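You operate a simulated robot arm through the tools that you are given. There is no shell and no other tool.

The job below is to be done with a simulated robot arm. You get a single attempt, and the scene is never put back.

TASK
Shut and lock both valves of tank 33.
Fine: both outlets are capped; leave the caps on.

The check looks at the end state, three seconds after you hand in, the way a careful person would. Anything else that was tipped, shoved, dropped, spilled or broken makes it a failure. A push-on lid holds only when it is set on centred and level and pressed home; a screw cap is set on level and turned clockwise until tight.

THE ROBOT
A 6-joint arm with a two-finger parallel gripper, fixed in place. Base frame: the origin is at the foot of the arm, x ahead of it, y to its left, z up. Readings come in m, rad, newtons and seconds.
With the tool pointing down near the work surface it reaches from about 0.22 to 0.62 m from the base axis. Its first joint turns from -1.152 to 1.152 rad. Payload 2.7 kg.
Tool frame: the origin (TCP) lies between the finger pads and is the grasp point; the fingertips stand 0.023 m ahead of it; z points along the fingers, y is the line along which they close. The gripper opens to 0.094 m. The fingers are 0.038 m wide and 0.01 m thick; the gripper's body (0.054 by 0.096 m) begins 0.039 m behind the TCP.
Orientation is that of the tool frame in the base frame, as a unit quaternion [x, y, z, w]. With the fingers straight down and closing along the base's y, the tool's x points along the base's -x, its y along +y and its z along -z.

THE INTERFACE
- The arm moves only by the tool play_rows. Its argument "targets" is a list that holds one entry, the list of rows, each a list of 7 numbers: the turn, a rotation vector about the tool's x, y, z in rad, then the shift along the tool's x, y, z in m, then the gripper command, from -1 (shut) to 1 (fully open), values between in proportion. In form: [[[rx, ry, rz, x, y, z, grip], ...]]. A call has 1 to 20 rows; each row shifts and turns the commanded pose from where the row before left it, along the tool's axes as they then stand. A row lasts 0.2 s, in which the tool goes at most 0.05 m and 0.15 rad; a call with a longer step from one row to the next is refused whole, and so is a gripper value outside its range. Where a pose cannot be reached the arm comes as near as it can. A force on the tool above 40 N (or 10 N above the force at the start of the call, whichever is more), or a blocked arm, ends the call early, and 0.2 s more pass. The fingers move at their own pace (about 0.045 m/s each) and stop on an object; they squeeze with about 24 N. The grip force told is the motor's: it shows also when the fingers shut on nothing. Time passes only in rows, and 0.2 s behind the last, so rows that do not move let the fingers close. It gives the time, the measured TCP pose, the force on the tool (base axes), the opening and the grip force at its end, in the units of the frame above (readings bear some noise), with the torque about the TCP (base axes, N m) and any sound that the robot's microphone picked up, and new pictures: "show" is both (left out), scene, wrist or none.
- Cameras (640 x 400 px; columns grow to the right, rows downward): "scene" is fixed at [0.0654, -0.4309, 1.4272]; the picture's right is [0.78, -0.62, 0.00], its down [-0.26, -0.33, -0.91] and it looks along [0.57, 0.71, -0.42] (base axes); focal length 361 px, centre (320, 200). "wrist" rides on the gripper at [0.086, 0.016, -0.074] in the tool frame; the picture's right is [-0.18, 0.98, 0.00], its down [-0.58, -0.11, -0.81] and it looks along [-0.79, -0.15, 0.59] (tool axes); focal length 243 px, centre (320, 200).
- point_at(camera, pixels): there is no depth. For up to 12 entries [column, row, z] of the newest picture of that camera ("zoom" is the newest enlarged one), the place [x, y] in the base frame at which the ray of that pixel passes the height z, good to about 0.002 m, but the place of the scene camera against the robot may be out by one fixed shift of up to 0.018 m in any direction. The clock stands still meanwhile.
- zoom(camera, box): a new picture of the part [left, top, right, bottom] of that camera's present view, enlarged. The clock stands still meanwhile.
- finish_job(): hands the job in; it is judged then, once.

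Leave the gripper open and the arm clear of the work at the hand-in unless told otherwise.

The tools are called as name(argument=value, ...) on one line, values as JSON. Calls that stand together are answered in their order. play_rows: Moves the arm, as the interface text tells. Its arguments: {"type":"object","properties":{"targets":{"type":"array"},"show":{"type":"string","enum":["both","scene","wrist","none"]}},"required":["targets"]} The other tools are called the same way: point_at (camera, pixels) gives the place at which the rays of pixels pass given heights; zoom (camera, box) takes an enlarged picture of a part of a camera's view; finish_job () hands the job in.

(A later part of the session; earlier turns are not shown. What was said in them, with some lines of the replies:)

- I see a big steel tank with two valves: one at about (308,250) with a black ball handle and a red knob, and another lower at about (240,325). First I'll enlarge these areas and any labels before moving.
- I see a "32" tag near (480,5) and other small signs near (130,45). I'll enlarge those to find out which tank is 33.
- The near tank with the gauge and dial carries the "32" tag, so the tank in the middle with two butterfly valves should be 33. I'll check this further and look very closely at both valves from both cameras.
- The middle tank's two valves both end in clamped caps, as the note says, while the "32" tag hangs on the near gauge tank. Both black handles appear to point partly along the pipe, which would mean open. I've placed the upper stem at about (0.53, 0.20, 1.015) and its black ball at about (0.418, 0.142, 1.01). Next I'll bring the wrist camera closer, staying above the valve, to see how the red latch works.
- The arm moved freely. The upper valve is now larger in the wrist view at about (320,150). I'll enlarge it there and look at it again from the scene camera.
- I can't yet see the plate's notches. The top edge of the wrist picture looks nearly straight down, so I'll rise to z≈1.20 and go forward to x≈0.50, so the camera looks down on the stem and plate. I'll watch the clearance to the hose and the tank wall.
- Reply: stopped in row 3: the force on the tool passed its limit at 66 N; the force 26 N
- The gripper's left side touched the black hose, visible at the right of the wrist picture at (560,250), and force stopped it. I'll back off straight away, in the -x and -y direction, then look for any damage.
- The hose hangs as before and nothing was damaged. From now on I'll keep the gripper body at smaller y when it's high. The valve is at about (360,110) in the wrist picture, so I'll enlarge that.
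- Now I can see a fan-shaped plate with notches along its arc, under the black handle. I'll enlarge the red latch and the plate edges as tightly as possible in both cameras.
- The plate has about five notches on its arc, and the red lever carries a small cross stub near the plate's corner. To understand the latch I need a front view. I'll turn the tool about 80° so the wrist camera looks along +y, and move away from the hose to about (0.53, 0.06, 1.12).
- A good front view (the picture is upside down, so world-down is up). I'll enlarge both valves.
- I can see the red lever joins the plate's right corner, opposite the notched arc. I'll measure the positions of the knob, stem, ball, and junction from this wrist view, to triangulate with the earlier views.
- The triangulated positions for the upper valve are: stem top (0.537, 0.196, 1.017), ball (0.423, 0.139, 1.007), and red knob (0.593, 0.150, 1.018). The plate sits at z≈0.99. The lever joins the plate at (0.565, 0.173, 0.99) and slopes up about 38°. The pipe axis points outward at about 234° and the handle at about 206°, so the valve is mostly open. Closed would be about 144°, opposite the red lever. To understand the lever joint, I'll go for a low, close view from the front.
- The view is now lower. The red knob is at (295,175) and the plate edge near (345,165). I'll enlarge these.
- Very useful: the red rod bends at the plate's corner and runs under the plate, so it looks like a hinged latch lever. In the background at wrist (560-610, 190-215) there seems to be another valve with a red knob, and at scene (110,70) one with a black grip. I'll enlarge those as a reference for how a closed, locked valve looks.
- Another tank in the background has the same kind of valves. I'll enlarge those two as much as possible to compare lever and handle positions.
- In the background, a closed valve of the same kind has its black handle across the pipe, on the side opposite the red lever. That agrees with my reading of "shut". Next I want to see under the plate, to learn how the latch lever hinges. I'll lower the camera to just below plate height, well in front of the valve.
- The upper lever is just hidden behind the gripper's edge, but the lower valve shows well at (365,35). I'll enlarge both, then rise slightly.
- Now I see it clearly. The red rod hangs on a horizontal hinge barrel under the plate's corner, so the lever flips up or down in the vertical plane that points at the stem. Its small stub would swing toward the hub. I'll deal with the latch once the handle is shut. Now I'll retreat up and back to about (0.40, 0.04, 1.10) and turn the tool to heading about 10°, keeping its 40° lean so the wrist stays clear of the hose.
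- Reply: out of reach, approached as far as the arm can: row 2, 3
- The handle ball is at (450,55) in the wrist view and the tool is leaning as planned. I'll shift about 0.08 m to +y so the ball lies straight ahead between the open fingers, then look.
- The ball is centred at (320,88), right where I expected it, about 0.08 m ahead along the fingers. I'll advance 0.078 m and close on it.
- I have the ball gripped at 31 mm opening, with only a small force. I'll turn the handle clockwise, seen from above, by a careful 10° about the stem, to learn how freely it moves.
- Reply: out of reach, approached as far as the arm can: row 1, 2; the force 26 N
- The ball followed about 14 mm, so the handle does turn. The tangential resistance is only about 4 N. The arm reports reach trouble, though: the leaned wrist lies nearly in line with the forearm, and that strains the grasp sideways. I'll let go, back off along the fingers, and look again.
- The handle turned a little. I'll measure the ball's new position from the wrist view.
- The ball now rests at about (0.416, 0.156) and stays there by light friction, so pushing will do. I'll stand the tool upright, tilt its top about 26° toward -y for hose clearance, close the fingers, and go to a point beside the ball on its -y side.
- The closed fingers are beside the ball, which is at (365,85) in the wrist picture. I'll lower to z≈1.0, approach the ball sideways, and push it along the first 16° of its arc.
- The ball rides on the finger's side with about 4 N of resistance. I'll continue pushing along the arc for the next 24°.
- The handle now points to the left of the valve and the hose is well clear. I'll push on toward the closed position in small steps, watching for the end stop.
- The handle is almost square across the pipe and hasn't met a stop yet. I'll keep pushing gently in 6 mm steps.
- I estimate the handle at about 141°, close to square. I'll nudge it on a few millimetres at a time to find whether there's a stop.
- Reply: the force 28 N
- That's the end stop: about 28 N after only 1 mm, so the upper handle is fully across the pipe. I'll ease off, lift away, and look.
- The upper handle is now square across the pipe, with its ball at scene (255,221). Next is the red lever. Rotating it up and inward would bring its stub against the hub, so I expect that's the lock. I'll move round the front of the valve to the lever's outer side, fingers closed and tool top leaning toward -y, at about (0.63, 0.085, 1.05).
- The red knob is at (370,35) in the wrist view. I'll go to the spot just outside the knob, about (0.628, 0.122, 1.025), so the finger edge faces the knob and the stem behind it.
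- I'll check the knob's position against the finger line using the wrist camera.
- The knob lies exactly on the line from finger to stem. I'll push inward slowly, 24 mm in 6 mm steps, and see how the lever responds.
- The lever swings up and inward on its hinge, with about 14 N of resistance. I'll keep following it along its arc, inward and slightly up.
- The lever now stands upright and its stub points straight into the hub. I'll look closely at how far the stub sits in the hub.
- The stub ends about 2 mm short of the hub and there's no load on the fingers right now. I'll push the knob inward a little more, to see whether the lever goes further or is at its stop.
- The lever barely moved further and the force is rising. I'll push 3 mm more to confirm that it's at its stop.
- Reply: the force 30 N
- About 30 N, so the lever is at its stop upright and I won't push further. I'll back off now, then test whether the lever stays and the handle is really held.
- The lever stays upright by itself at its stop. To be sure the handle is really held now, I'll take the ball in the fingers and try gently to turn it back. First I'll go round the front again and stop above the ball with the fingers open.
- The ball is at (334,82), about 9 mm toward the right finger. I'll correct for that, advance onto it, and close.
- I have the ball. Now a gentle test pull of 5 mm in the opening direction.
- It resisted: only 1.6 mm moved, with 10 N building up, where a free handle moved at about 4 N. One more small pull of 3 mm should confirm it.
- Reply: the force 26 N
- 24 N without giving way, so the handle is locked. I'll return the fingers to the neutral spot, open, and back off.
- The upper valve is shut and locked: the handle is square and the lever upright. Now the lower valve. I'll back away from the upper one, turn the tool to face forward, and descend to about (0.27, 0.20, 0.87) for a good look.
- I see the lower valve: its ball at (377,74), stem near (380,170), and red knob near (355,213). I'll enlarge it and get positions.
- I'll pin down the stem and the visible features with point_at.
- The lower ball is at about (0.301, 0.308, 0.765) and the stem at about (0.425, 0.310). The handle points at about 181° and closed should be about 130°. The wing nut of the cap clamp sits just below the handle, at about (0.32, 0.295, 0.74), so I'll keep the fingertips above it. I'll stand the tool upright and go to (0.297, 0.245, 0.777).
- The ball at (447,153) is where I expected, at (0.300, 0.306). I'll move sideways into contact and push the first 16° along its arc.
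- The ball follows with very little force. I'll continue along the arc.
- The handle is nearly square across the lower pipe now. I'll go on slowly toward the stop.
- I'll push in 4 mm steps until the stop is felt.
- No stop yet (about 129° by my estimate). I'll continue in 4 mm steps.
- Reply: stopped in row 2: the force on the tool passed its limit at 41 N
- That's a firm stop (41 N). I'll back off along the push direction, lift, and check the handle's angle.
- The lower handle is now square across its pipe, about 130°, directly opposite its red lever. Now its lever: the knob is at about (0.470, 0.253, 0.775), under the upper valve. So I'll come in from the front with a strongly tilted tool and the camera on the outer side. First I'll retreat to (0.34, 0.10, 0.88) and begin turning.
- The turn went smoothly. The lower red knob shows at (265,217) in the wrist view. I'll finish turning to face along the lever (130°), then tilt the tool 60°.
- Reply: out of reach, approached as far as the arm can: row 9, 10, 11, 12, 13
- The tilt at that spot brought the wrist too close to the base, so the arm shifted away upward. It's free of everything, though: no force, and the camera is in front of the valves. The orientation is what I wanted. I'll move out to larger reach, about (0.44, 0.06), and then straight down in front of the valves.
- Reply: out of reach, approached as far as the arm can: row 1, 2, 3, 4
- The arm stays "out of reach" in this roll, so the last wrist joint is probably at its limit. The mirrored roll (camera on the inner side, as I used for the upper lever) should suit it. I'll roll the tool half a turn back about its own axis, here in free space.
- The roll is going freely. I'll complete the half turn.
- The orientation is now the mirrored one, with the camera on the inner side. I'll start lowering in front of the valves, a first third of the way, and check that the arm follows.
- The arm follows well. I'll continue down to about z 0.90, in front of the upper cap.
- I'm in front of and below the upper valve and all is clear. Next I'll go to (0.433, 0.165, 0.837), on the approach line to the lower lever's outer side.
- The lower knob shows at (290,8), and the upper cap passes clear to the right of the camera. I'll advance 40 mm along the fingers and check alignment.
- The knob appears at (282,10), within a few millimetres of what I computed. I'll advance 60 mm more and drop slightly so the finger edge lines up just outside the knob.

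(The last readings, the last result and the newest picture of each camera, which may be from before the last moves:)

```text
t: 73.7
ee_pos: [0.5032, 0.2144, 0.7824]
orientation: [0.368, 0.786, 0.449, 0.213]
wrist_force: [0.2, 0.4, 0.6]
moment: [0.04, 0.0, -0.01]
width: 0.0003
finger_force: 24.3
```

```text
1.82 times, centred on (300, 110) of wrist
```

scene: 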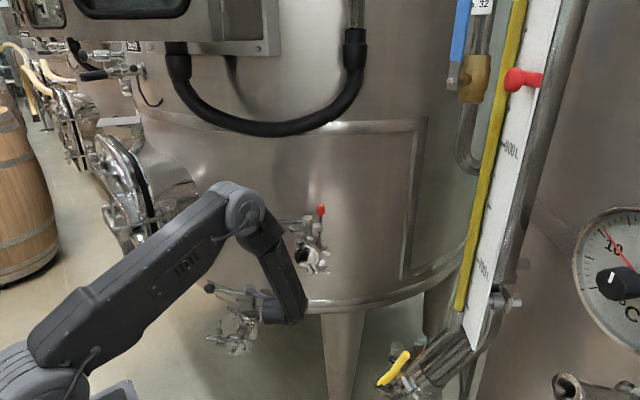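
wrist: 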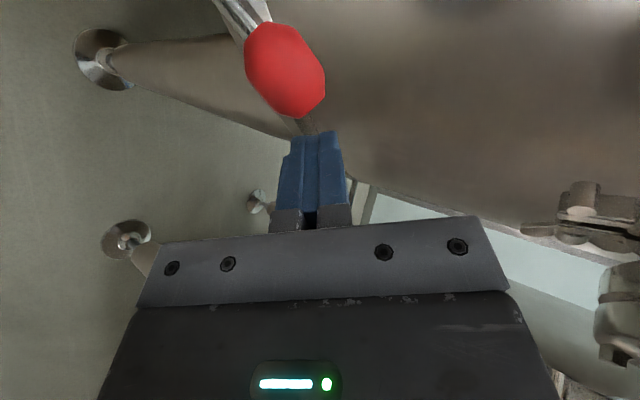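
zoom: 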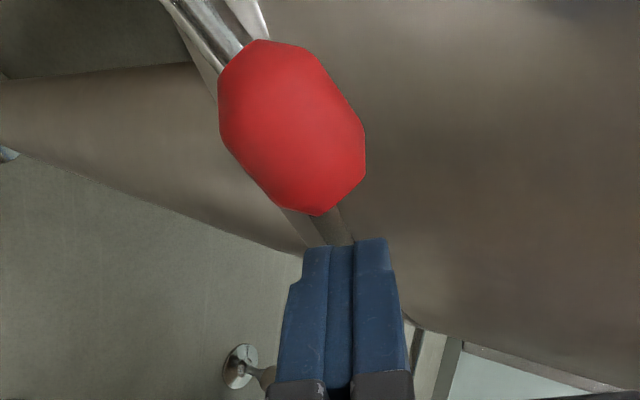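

The knob is centred at (285,70), straight inward of the finger edge. I'll push inward and slightly up in small steps, as I did on the upper lever.

play_rows(targets=[[[0, 0, 0, 0.007, 0, 0, -1], [0, 0, 0, 0.007, 0, 0, -1], [0, 0, 0, 0.006, 0.001, -0.0005, -1], [0, 0, 0, 0.006, 0.0026, -0.0015, -1], [0, 0, 0, 0.006, 0.0026, -0.0015, -1]]])

zoom(camera="wrist", box=[180, 0, 420, 220])

```text
t: 74.9
ee_pos: [0.4841, 0.2345, 0.7937]
orientation: [0.37, 0.782, 0.452, 0.217]
wrist_force: [3.8, -33.6, 25.4]
moment: [0.24, 0.27, 0.33]
width: 0.0001
finger_force: 23.9
```

scene: 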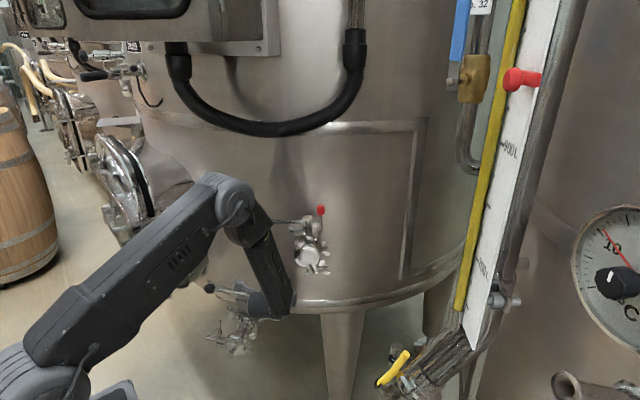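
wrist: 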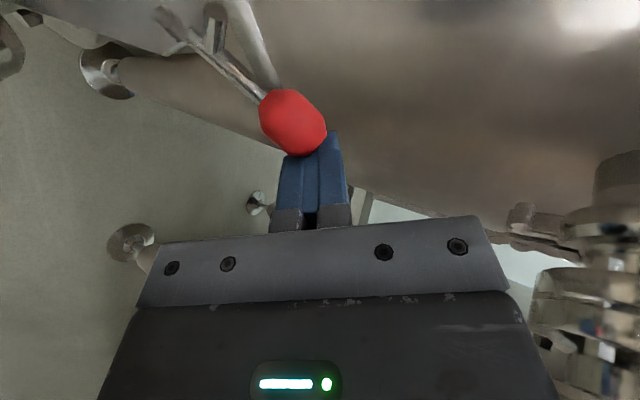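

```text
1.82 times, centred on (300, 110) of wrist
```

zoom: 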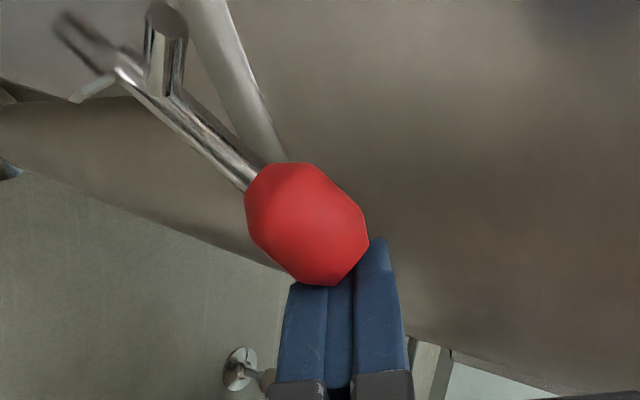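

42 N is more than the upper lever needed. The knob is bearing on the tapered fingertips, and part of the force runs along the fingers. I'll back off 12 mm, advance 15 mm along the fingers so the knob meets the flat mid-finger, and look.

play_rows(targets=[[[0, 0, 0, -0.008, 0, 0, -1], [0, 0, 0, -0.008, 0, 0, -1], [0, 0, 0, 0, -0.003, 0.008, -1], [0, 0, 0, 0, -0.003, 0.008, -1], [0, 0, 0, 0, 0, 0, -1]]])

zoom(camera="wrist", box=[180, 0, 420, 220])

```text
t: 76.1
ee_pos: [0.5001, 0.2308, 0.778]
orientation: [0.367, 0.786, 0.449, 0.213]
wrist_force: [0.0, 0.3, 0.1]
moment: [0.04, 0.02, -0.03]
width: 0.0
finger_force: 23.6
```

scene: 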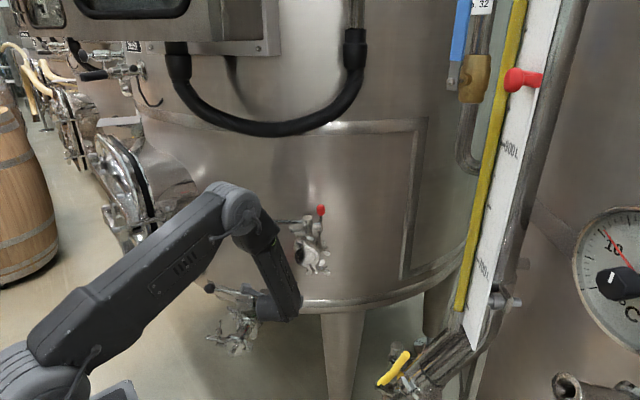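
wrist: 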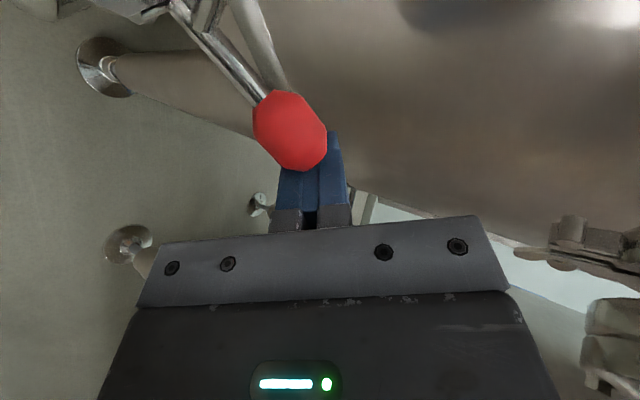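

```text
1.82 times, centred on (300, 110) of wrist
```

zoom: 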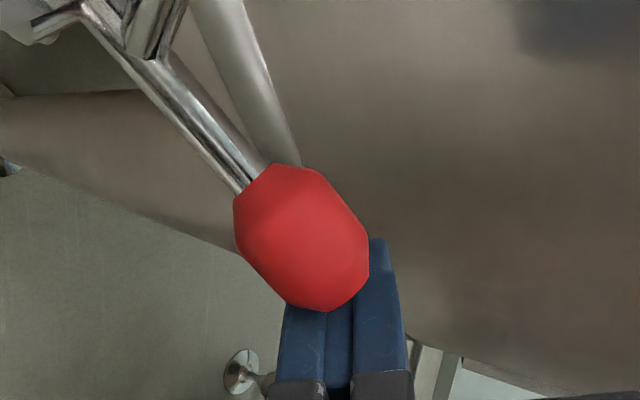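

The knob is now beside the flat middle of the fingers, about 6 mm away. I'll push again, inward with a slight rise.

play_rows(targets=[[[0, 0, 0, 0.006, 0, 0, -1], [0, 0, 0, 0.005, 0.0013, -0.0008, -1], [0, 0, 0, 0.005, 0.0026, -0.0015, -1], [0, 0, 0, 0.004, 0.0026, -0.0015, -1]]])

zoom(camera="wrist", box=[180, 0, 420, 220])

```text
t: 77.1
ee_pos: [0.4838, 0.2472, 0.7832]
orientation: [0.366, 0.787, 0.448, 0.212]
wrist_force: [0.3, 0.1, 0.4]
moment: [-0.02, 0.04, -0.02]
width: 0.0
finger_force: 23.1
```

scene: 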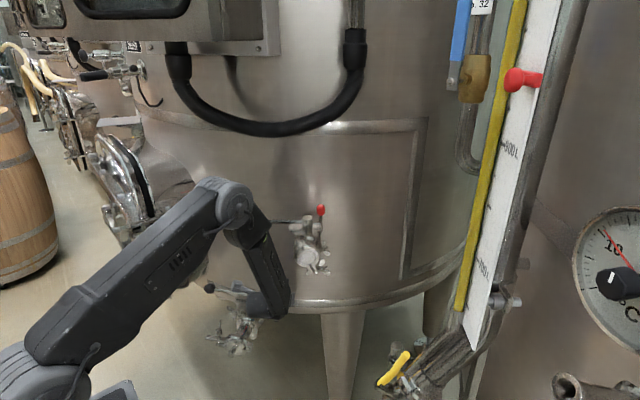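
wrist: 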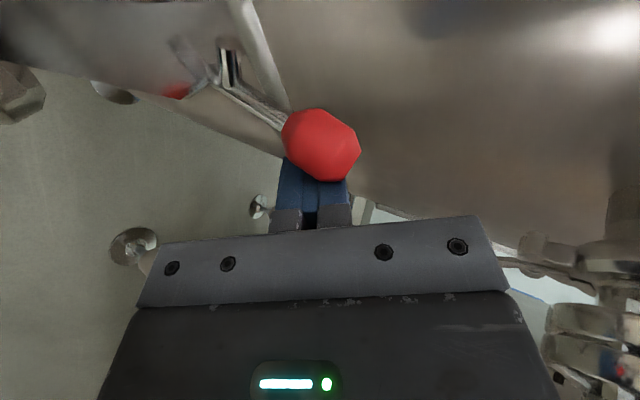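

```text
1.82 times, centred on (300, 110) of wrist
```

zoom: 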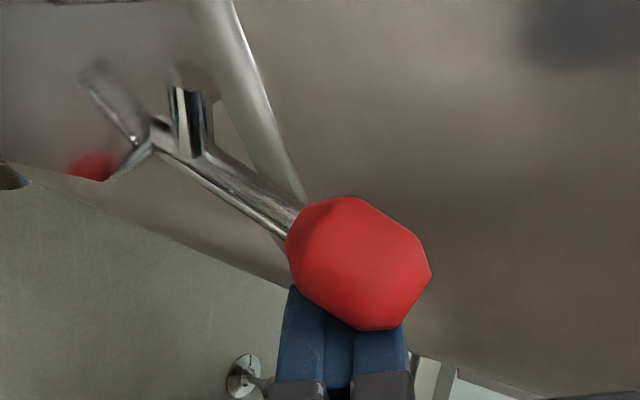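

The lever swung up much more easily this time. It's now about 75° up and clear of the finger by a few millimetres, with zero force. I'll keep pushing inward in small steps until it's upright at its stop.

play_rows(targets=[[[0, 0, 0, 0.005, 0.0013, -0.0008, -1], [0, 0, 0, 0.005, 0.0009, -0.0005, -1], [0, 0, 0, 0, 0, 0, -1]]])

zoom(camera="wrist", box=[180, 0, 420, 220])

```text
t: 77.9
ee_pos: [0.4803, 0.2545, 0.7877]
orientation: [0.367, 0.785, 0.45, 0.214]
wrist_force: [0.0, 0.6, -0.2]
moment: [-0.01, 0.0, 0.02]
width: 0.0
finger_force: 24.1
```

scene: 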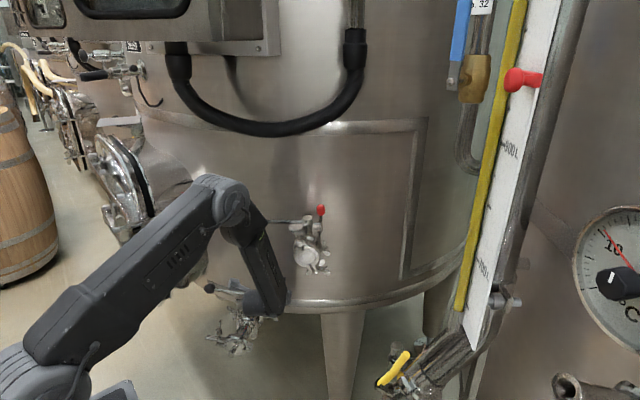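
wrist: 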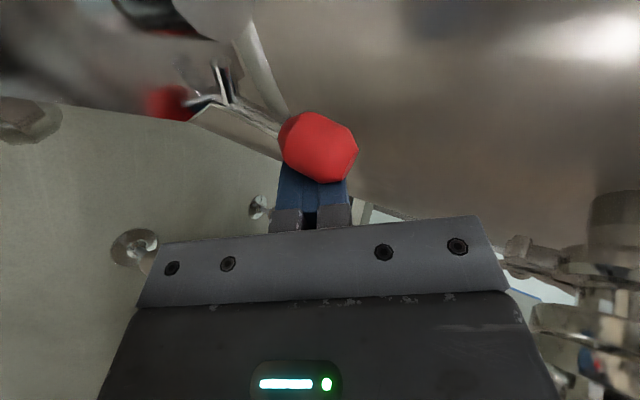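

```text
1.82 times, centred on (300, 110) of wrist
```

zoom: 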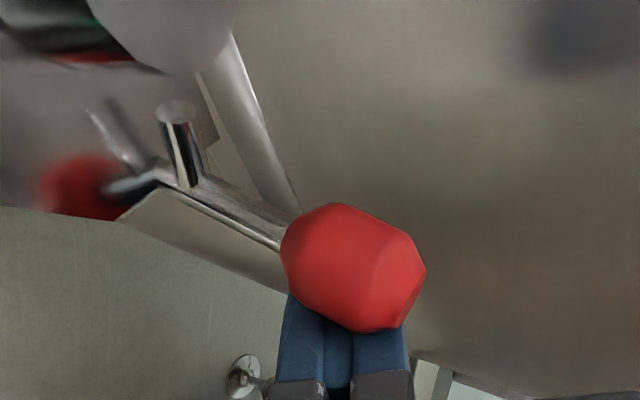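

The lever keeps turning and its stub now points toward the hub, at the top left of the view. I'll continue with two more small steps.

play_rows(targets=[[[0, 0, 0, 0.005, 0.0004, -0.0003, -1], [0, 0, 0, 0.005, 0, 0, -1], [0, 0, 0, 0, 0, 0, -1]]])

zoom(camera="wrist", box=[180, 0, 420, 220])

```text
t: 78.7
ee_pos: [0.4716, 0.2632, 0.7876]
orientation: [0.368, 0.786, 0.449, 0.214]
wrist_force: [-0.1, -1.2, -0.2]
moment: [0.01, 0.05, 0.01]
width: 0.0
finger_force: 24.3
```

scene: 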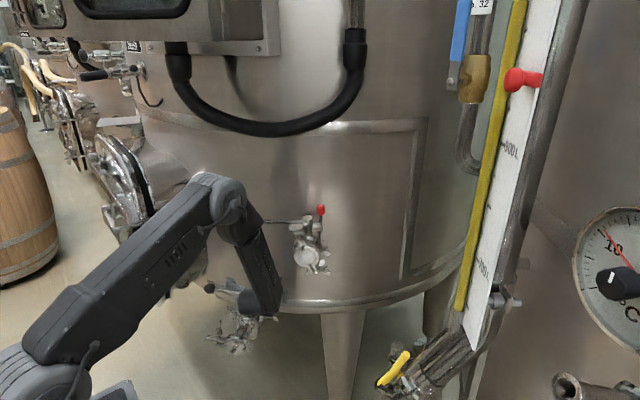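
wrist: 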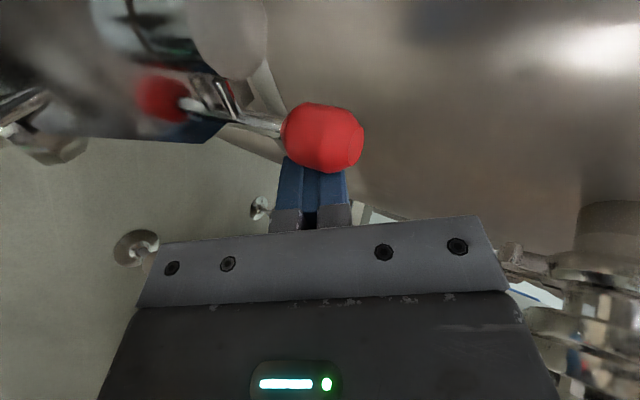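

```text
1.82 times, centred on (300, 110) of wrist
```

zoom: 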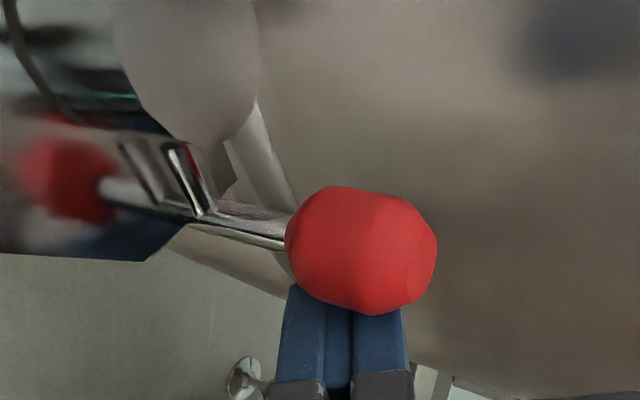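

The stub is almost at the hub. I'll push 3 mm at a time until I feel the stop.

play_rows(targets=[[[0, 0, 0, 0.003, 0, 0, -1], [0, 0, 0, 0, 0, 0, -1]]], show="none")

```text
t: 79.3
ee_pos: [0.4714, 0.2651, 0.7878]
orientation: [0.368, 0.785, 0.45, 0.214]
wrist_force: [0.3, -0.2, -0.2]
moment: [-0.01, -0.02, 0.01]
width: 0.0
finger_force: 24.5
```

play_rows(targets=[[[0, 0, 0, 0.003, 0, 0, -1], [0, 0, 0, 0, 0, 0, -1]]], show="wrist")

zoom(camera="wrist", box=[180, 0, 420, 220])

```text
t: 79.9
ee_pos: [0.469, 0.2666, 0.789]
orientation: [0.368, 0.786, 0.449, 0.214]
wrist_force: [1.9, -5.1, -0.3]
moment: [0.04, 0.01, 0.03]
width: 0.0
finger_force: 24.1
```

wrist: 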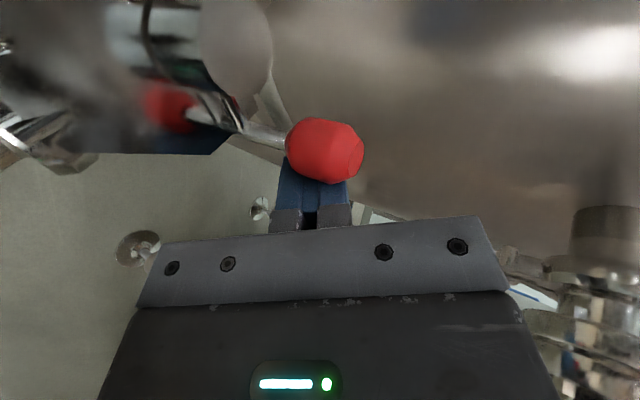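

```text
1.82 times, centred on (300, 110) of wrist
```

zoom: 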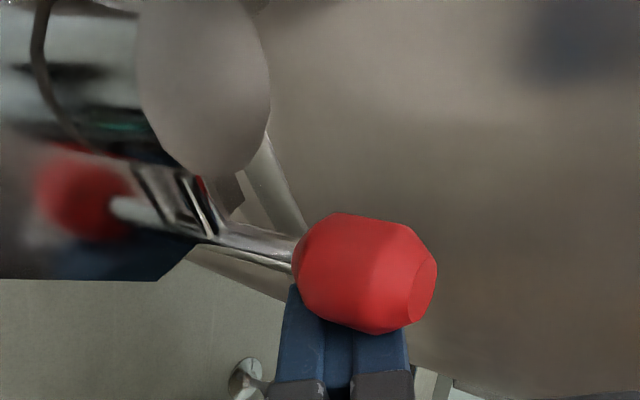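

The force is rising now (5 N). One more 2 mm push should confirm the stop.

play_rows(targets=[[[0, 0, 0, 0.002, 0, 0, -1], [0, 0, 0, 0, 0, 0, -1]]], show="none")

```text
t: 80.5
ee_pos: [0.4697, 0.2674, 0.7874]
orientation: [0.37, 0.785, 0.449, 0.215]
wrist_force: [11.1, -21.6, -0.6]
moment: [-0.01, -0.01, 0.22]
width: 0.0
finger_force: 24.1
```

24 N with no further motion, so the lower lever is upright at its stop. I'll back off outward, then retreat along the approach line and look.

play_rows(targets=[[[0, 0, 0, -0.01, 0, 0, -1], [0, 0, 0, -0.015, 0, 0, -1], [0, 0, 0, -0.015, 0, 0, -1], [0, 0, 0, 0, 0, -0.03, -1], [0, 0, 0, 0, 0, -0.03, -1], [0, 0, 0, 0, 0, -0.03, -1], [0, 0, 0, 0, 0, 0, -1]]])

zoom(camera="scene", box=[180, 250, 300, 346])

```text
t: 82.1
ee_pos: [0.432, 0.1921, 0.8316]
orientation: [0.367, 0.786, 0.45, 0.213]
wrist_force: [-0.3, -0.2, 0.3]
moment: [-0.02, -0.02, 0.03]
width: 0.0
finger_force: 24.2
```

scene: 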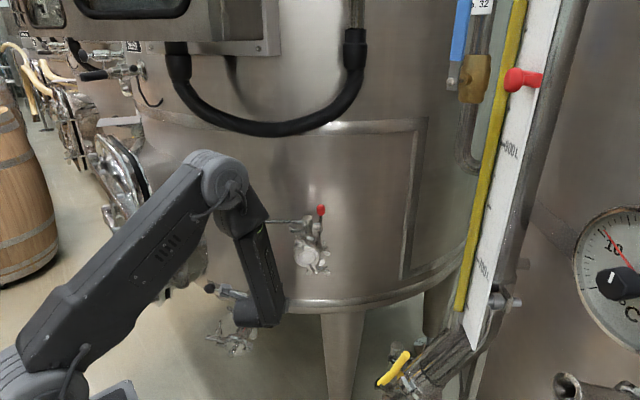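
wrist: 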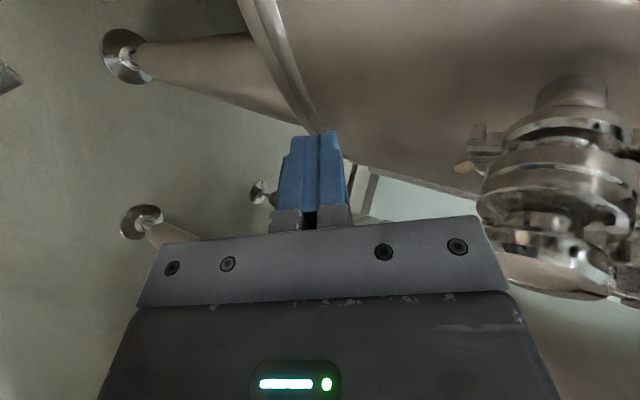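

```text
4.17 times, centred on (240, 298) of scene
```

zoom: 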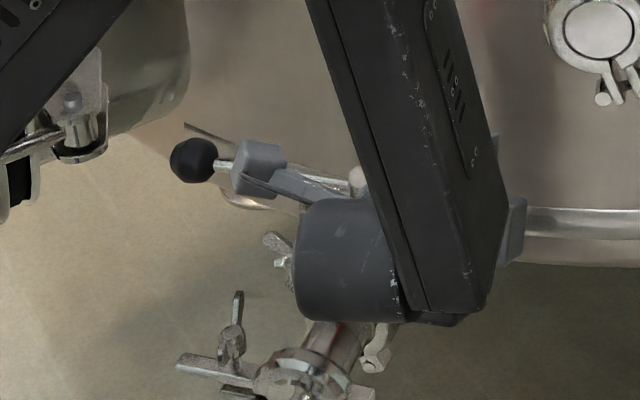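

The arm hides the lower valve from the scene camera. I'll retreat the way I came: out in front, then up.

play_rows(targets=[[[0, 0, 0, -0.0231, 0.0032, -0.0212, -1], [0, 0, 0, -0.0231, 0.0032, -0.0212, -1], [0, 0, 0, -0.0231, 0.0032, -0.0212, -1], [0, 0, 0, -0.0231, 0.0032, -0.0212, -1], [0, 0, 0, -0.0231, 0.0032, -0.0212, -1], [0, 0, 0, 0.0031, 0.033, -0.0162, -1], [0, 0, 0, 0.0031, 0.033, -0.0162, -1], [0, 0, 0, 0.0031, 0.033, -0.0162, -1], [0, 0, 0, 0.0031, 0.033, -0.0162, -1], [0, 0, 0, 0.0031, 0.033, -0.0162, -1], [0, 0, 0, 0.0031, 0.033, -0.0162, -1], [0, 0, 0, 0, 0, 0, -1]]])

zoom(camera="scene", box=[190, 260, 300, 346])

zoom(camera="scene", box=[230, 275, 285, 315])

```text
t: 84.7
ee_pos: [0.4441, 0.0729, 1.1201]
orientation: [0.368, 0.786, 0.449, 0.213]
wrist_force: [-0.3, -0.5, -0.4]
moment: [0.04, -0.01, 0.03]
width: 0.0
finger_force: 23.7
```

scene: 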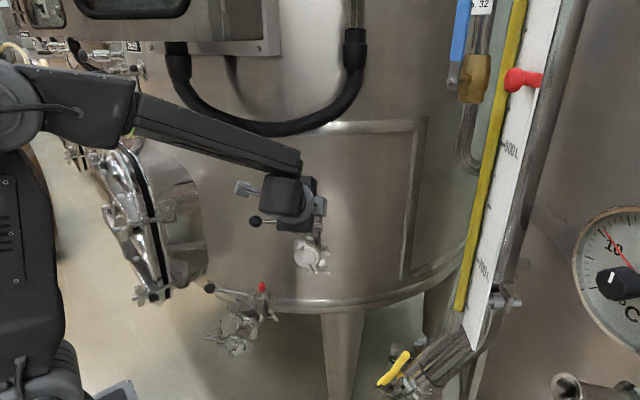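
wrist: 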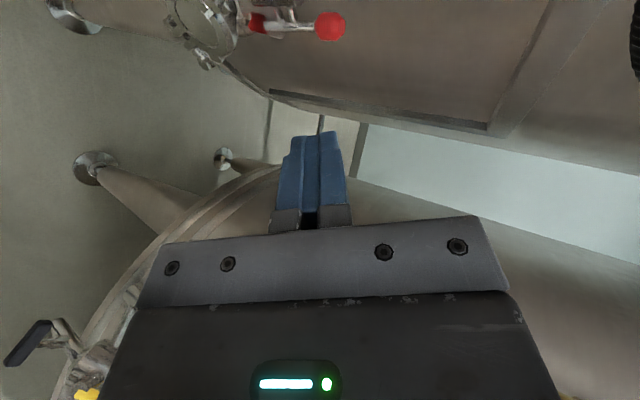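

```text
4.65 times, centred on (245, 303) of scene
```

zoom: 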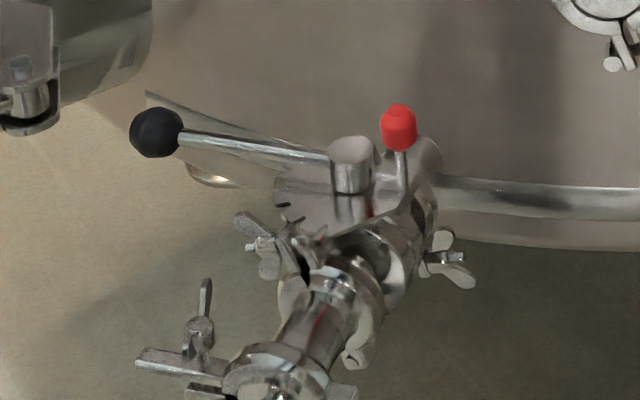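

```text
10.00 times, centred on (258, 295) of scene
```

zoom: 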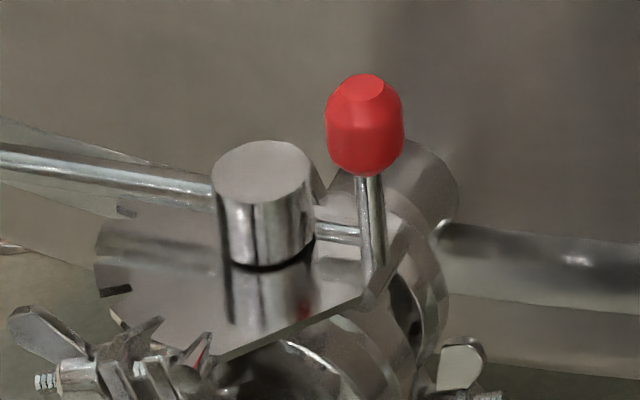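

Both levers now stand upright with their stubs in their hubs, and both handles are square across the pipes. I'll straighten the tool in free space, open the gripper, and draw back from the work.

play_rows(targets=[[[0.149, 0, 0, 0, 0, 0, -1], [0.149, 0, 0, 0, 0, 0, -1], [0.149, 0, 0, 0, 0, 0, -1], [0.149, 0, 0, 0, 0, 0, -1], [0.149, 0, 0, 0, 0, 0, -1], [0.149, 0, 0, 0, 0, 0, -1], [0.149, 0, 0, 0, 0, 0, -1], [0, 0, -0.145, 0, 0, 0, 0], [0, 0, -0.145, 0, 0, 0, 1], [0, 0, -0.145, 0, 0, 0, 1], [0, 0, -0.145, 0, 0, 0, 1], [0, 0, -0.145, 0, 0, 0, 1], [0, 0, -0.145, 0, 0, 0, 1]]])

```text
t: 87.5
ee_pos: [0.4428, 0.0723, 1.1225]
orientation: [0.002, 1.0, -0.002, 0.003]
wrist_force: [0.1, 0.2, -0.5]
moment: [-0.01, 0.04, 0.01]
width: 0.0938
finger_force: 0.0
```

scene: 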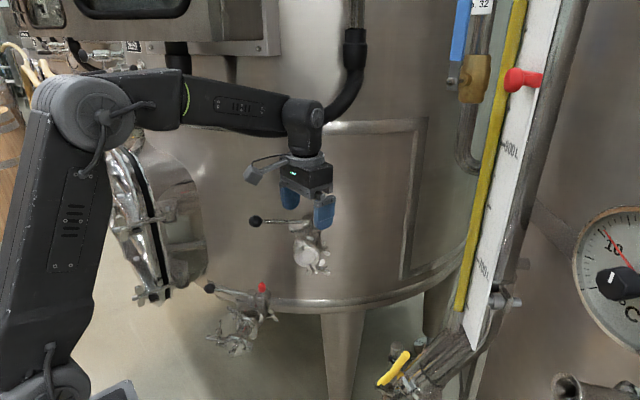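
wrist: 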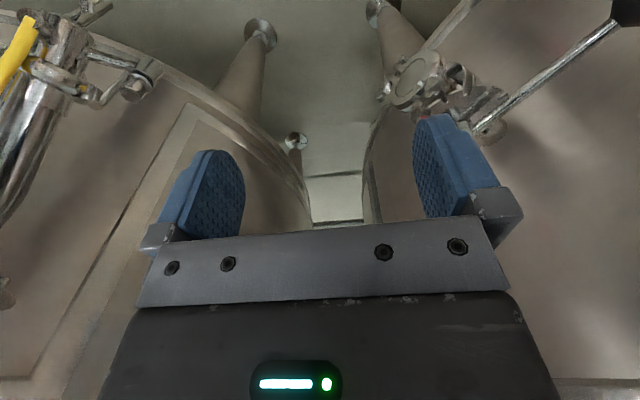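

The tool is upright and open. I'll draw back to about (0.32, 0.05, 1.17) and do a final inspection.

play_rows(targets=[[[0, 0, 0, 0.03, -0.005, -0.0125, 1], [0, 0, 0, 0.03, -0.005, -0.0125, 1], [0, 0, 0, 0.03, -0.005, -0.0125, 1], [0, 0, 0, 0.03, -0.005, -0.0125, 1], [0, 0, 0, 0, 0, 0, 1]]])

zoom(camera="scene", box=[240, 190, 350, 280])

zoom(camera="scene", box=[190, 270, 300, 360])

zoom(camera="scene", box=[300, 200, 350, 235])

zoom(camera="wrist", box=[260, 0, 500, 220])

```text
t: 88.7
ee_pos: [0.3222, 0.0517, 1.1728]
orientation: [0.003, 1.0, -0.001, 0.0]
wrist_force: [-1.0, -0.5, 0.6]
moment: [-0.02, -0.01, -0.02]
width: 0.0938
finger_force: 0.0
```

scene: 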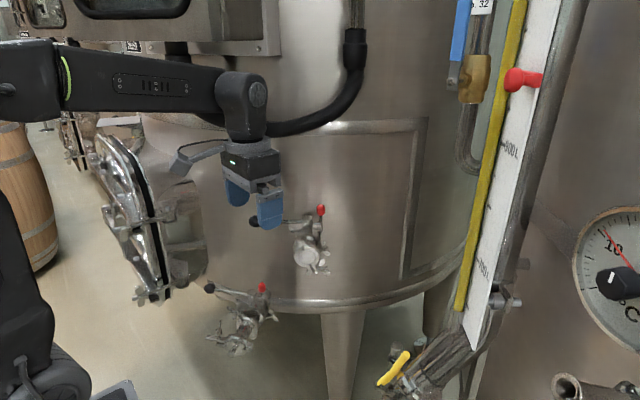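
wrist: 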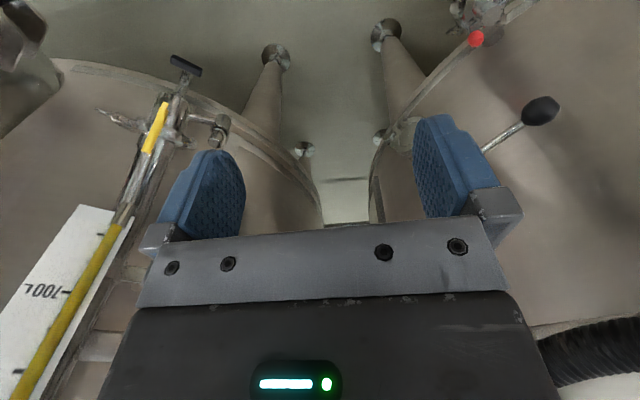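

```text
4.44 times, centred on (295, 235) of scene
```

zoom: 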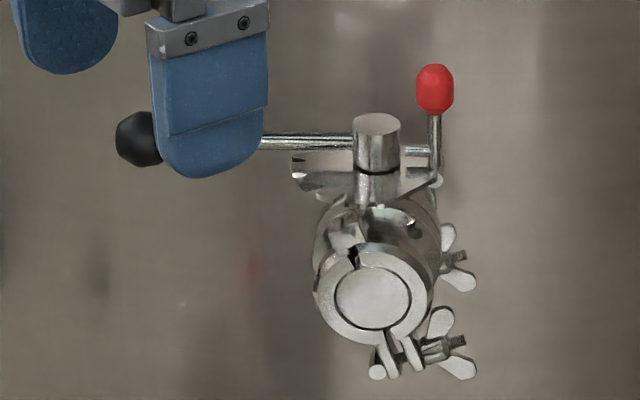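

```text
4.44 times, centred on (245, 315) of scene
```

zoom: 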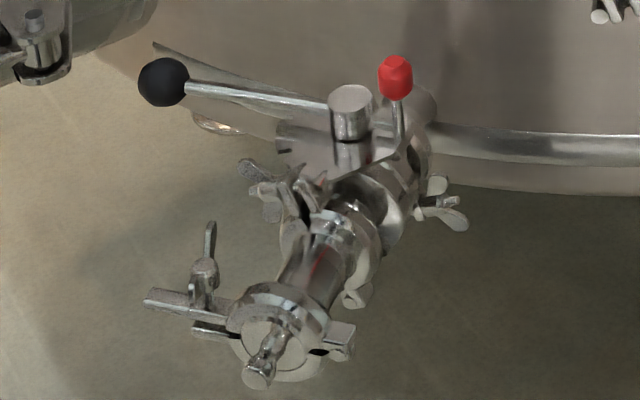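

```text
11.43 times, centred on (325, 218) of scene
```

zoom: 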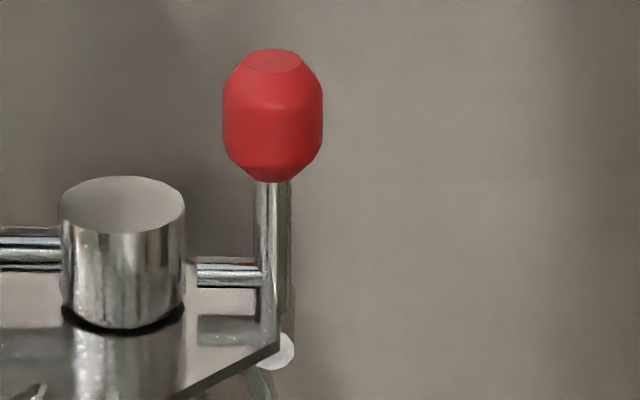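

```text
1.82 times, centred on (380, 110) of wrist
```

zoom: 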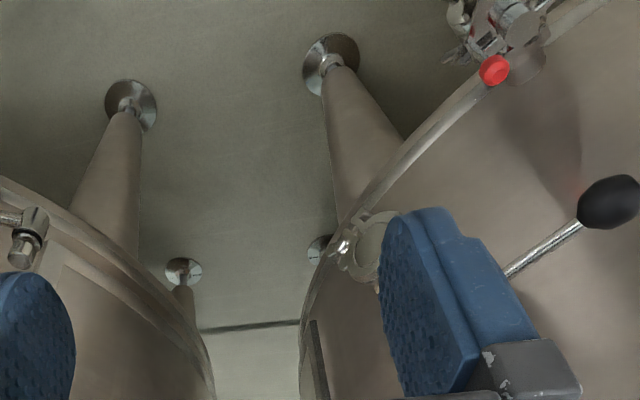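

Final check:
- **Upper valve:** handle square across the pipe at its stop, red lever upright with its stub at the hub. It held about 24 N in the test pull.
- **Lower valve:** handle square at its stop, red lever upright at its stop in the same way. I didn't pull-test this one.
- **Surroundings:** both caps and clamps are in place, the hose hangs as before, the gripper is open, and the arm is clear.

I'm handing the job in.

finish_job()

```text
The job is handed in.
```

Both valves on tank 33 are shut and locked, and the caps are still on. I handed the job in with the gripper open and the arm clear.

- **Upper valve:** the handle is square across the pipe at its stop, and the red lever is upright. A test pull of about 24 N did not open it.
- **Lower valve:** the handle is at its stop and the red lever is upright against its own stop, just like the upper one. I did not pull-test this valve.
- **Which tank:** I could not see a "33" tag. I took the middle tank as 33 because the only tag in view, "32", hangs by the gauge tank, and the middle tank is the one with two capped outlets.
- **Hose contact:** early on, the gripper bumped the black hose at 66 N. I backed off at once, and the hose hangs as before with no visible damage.
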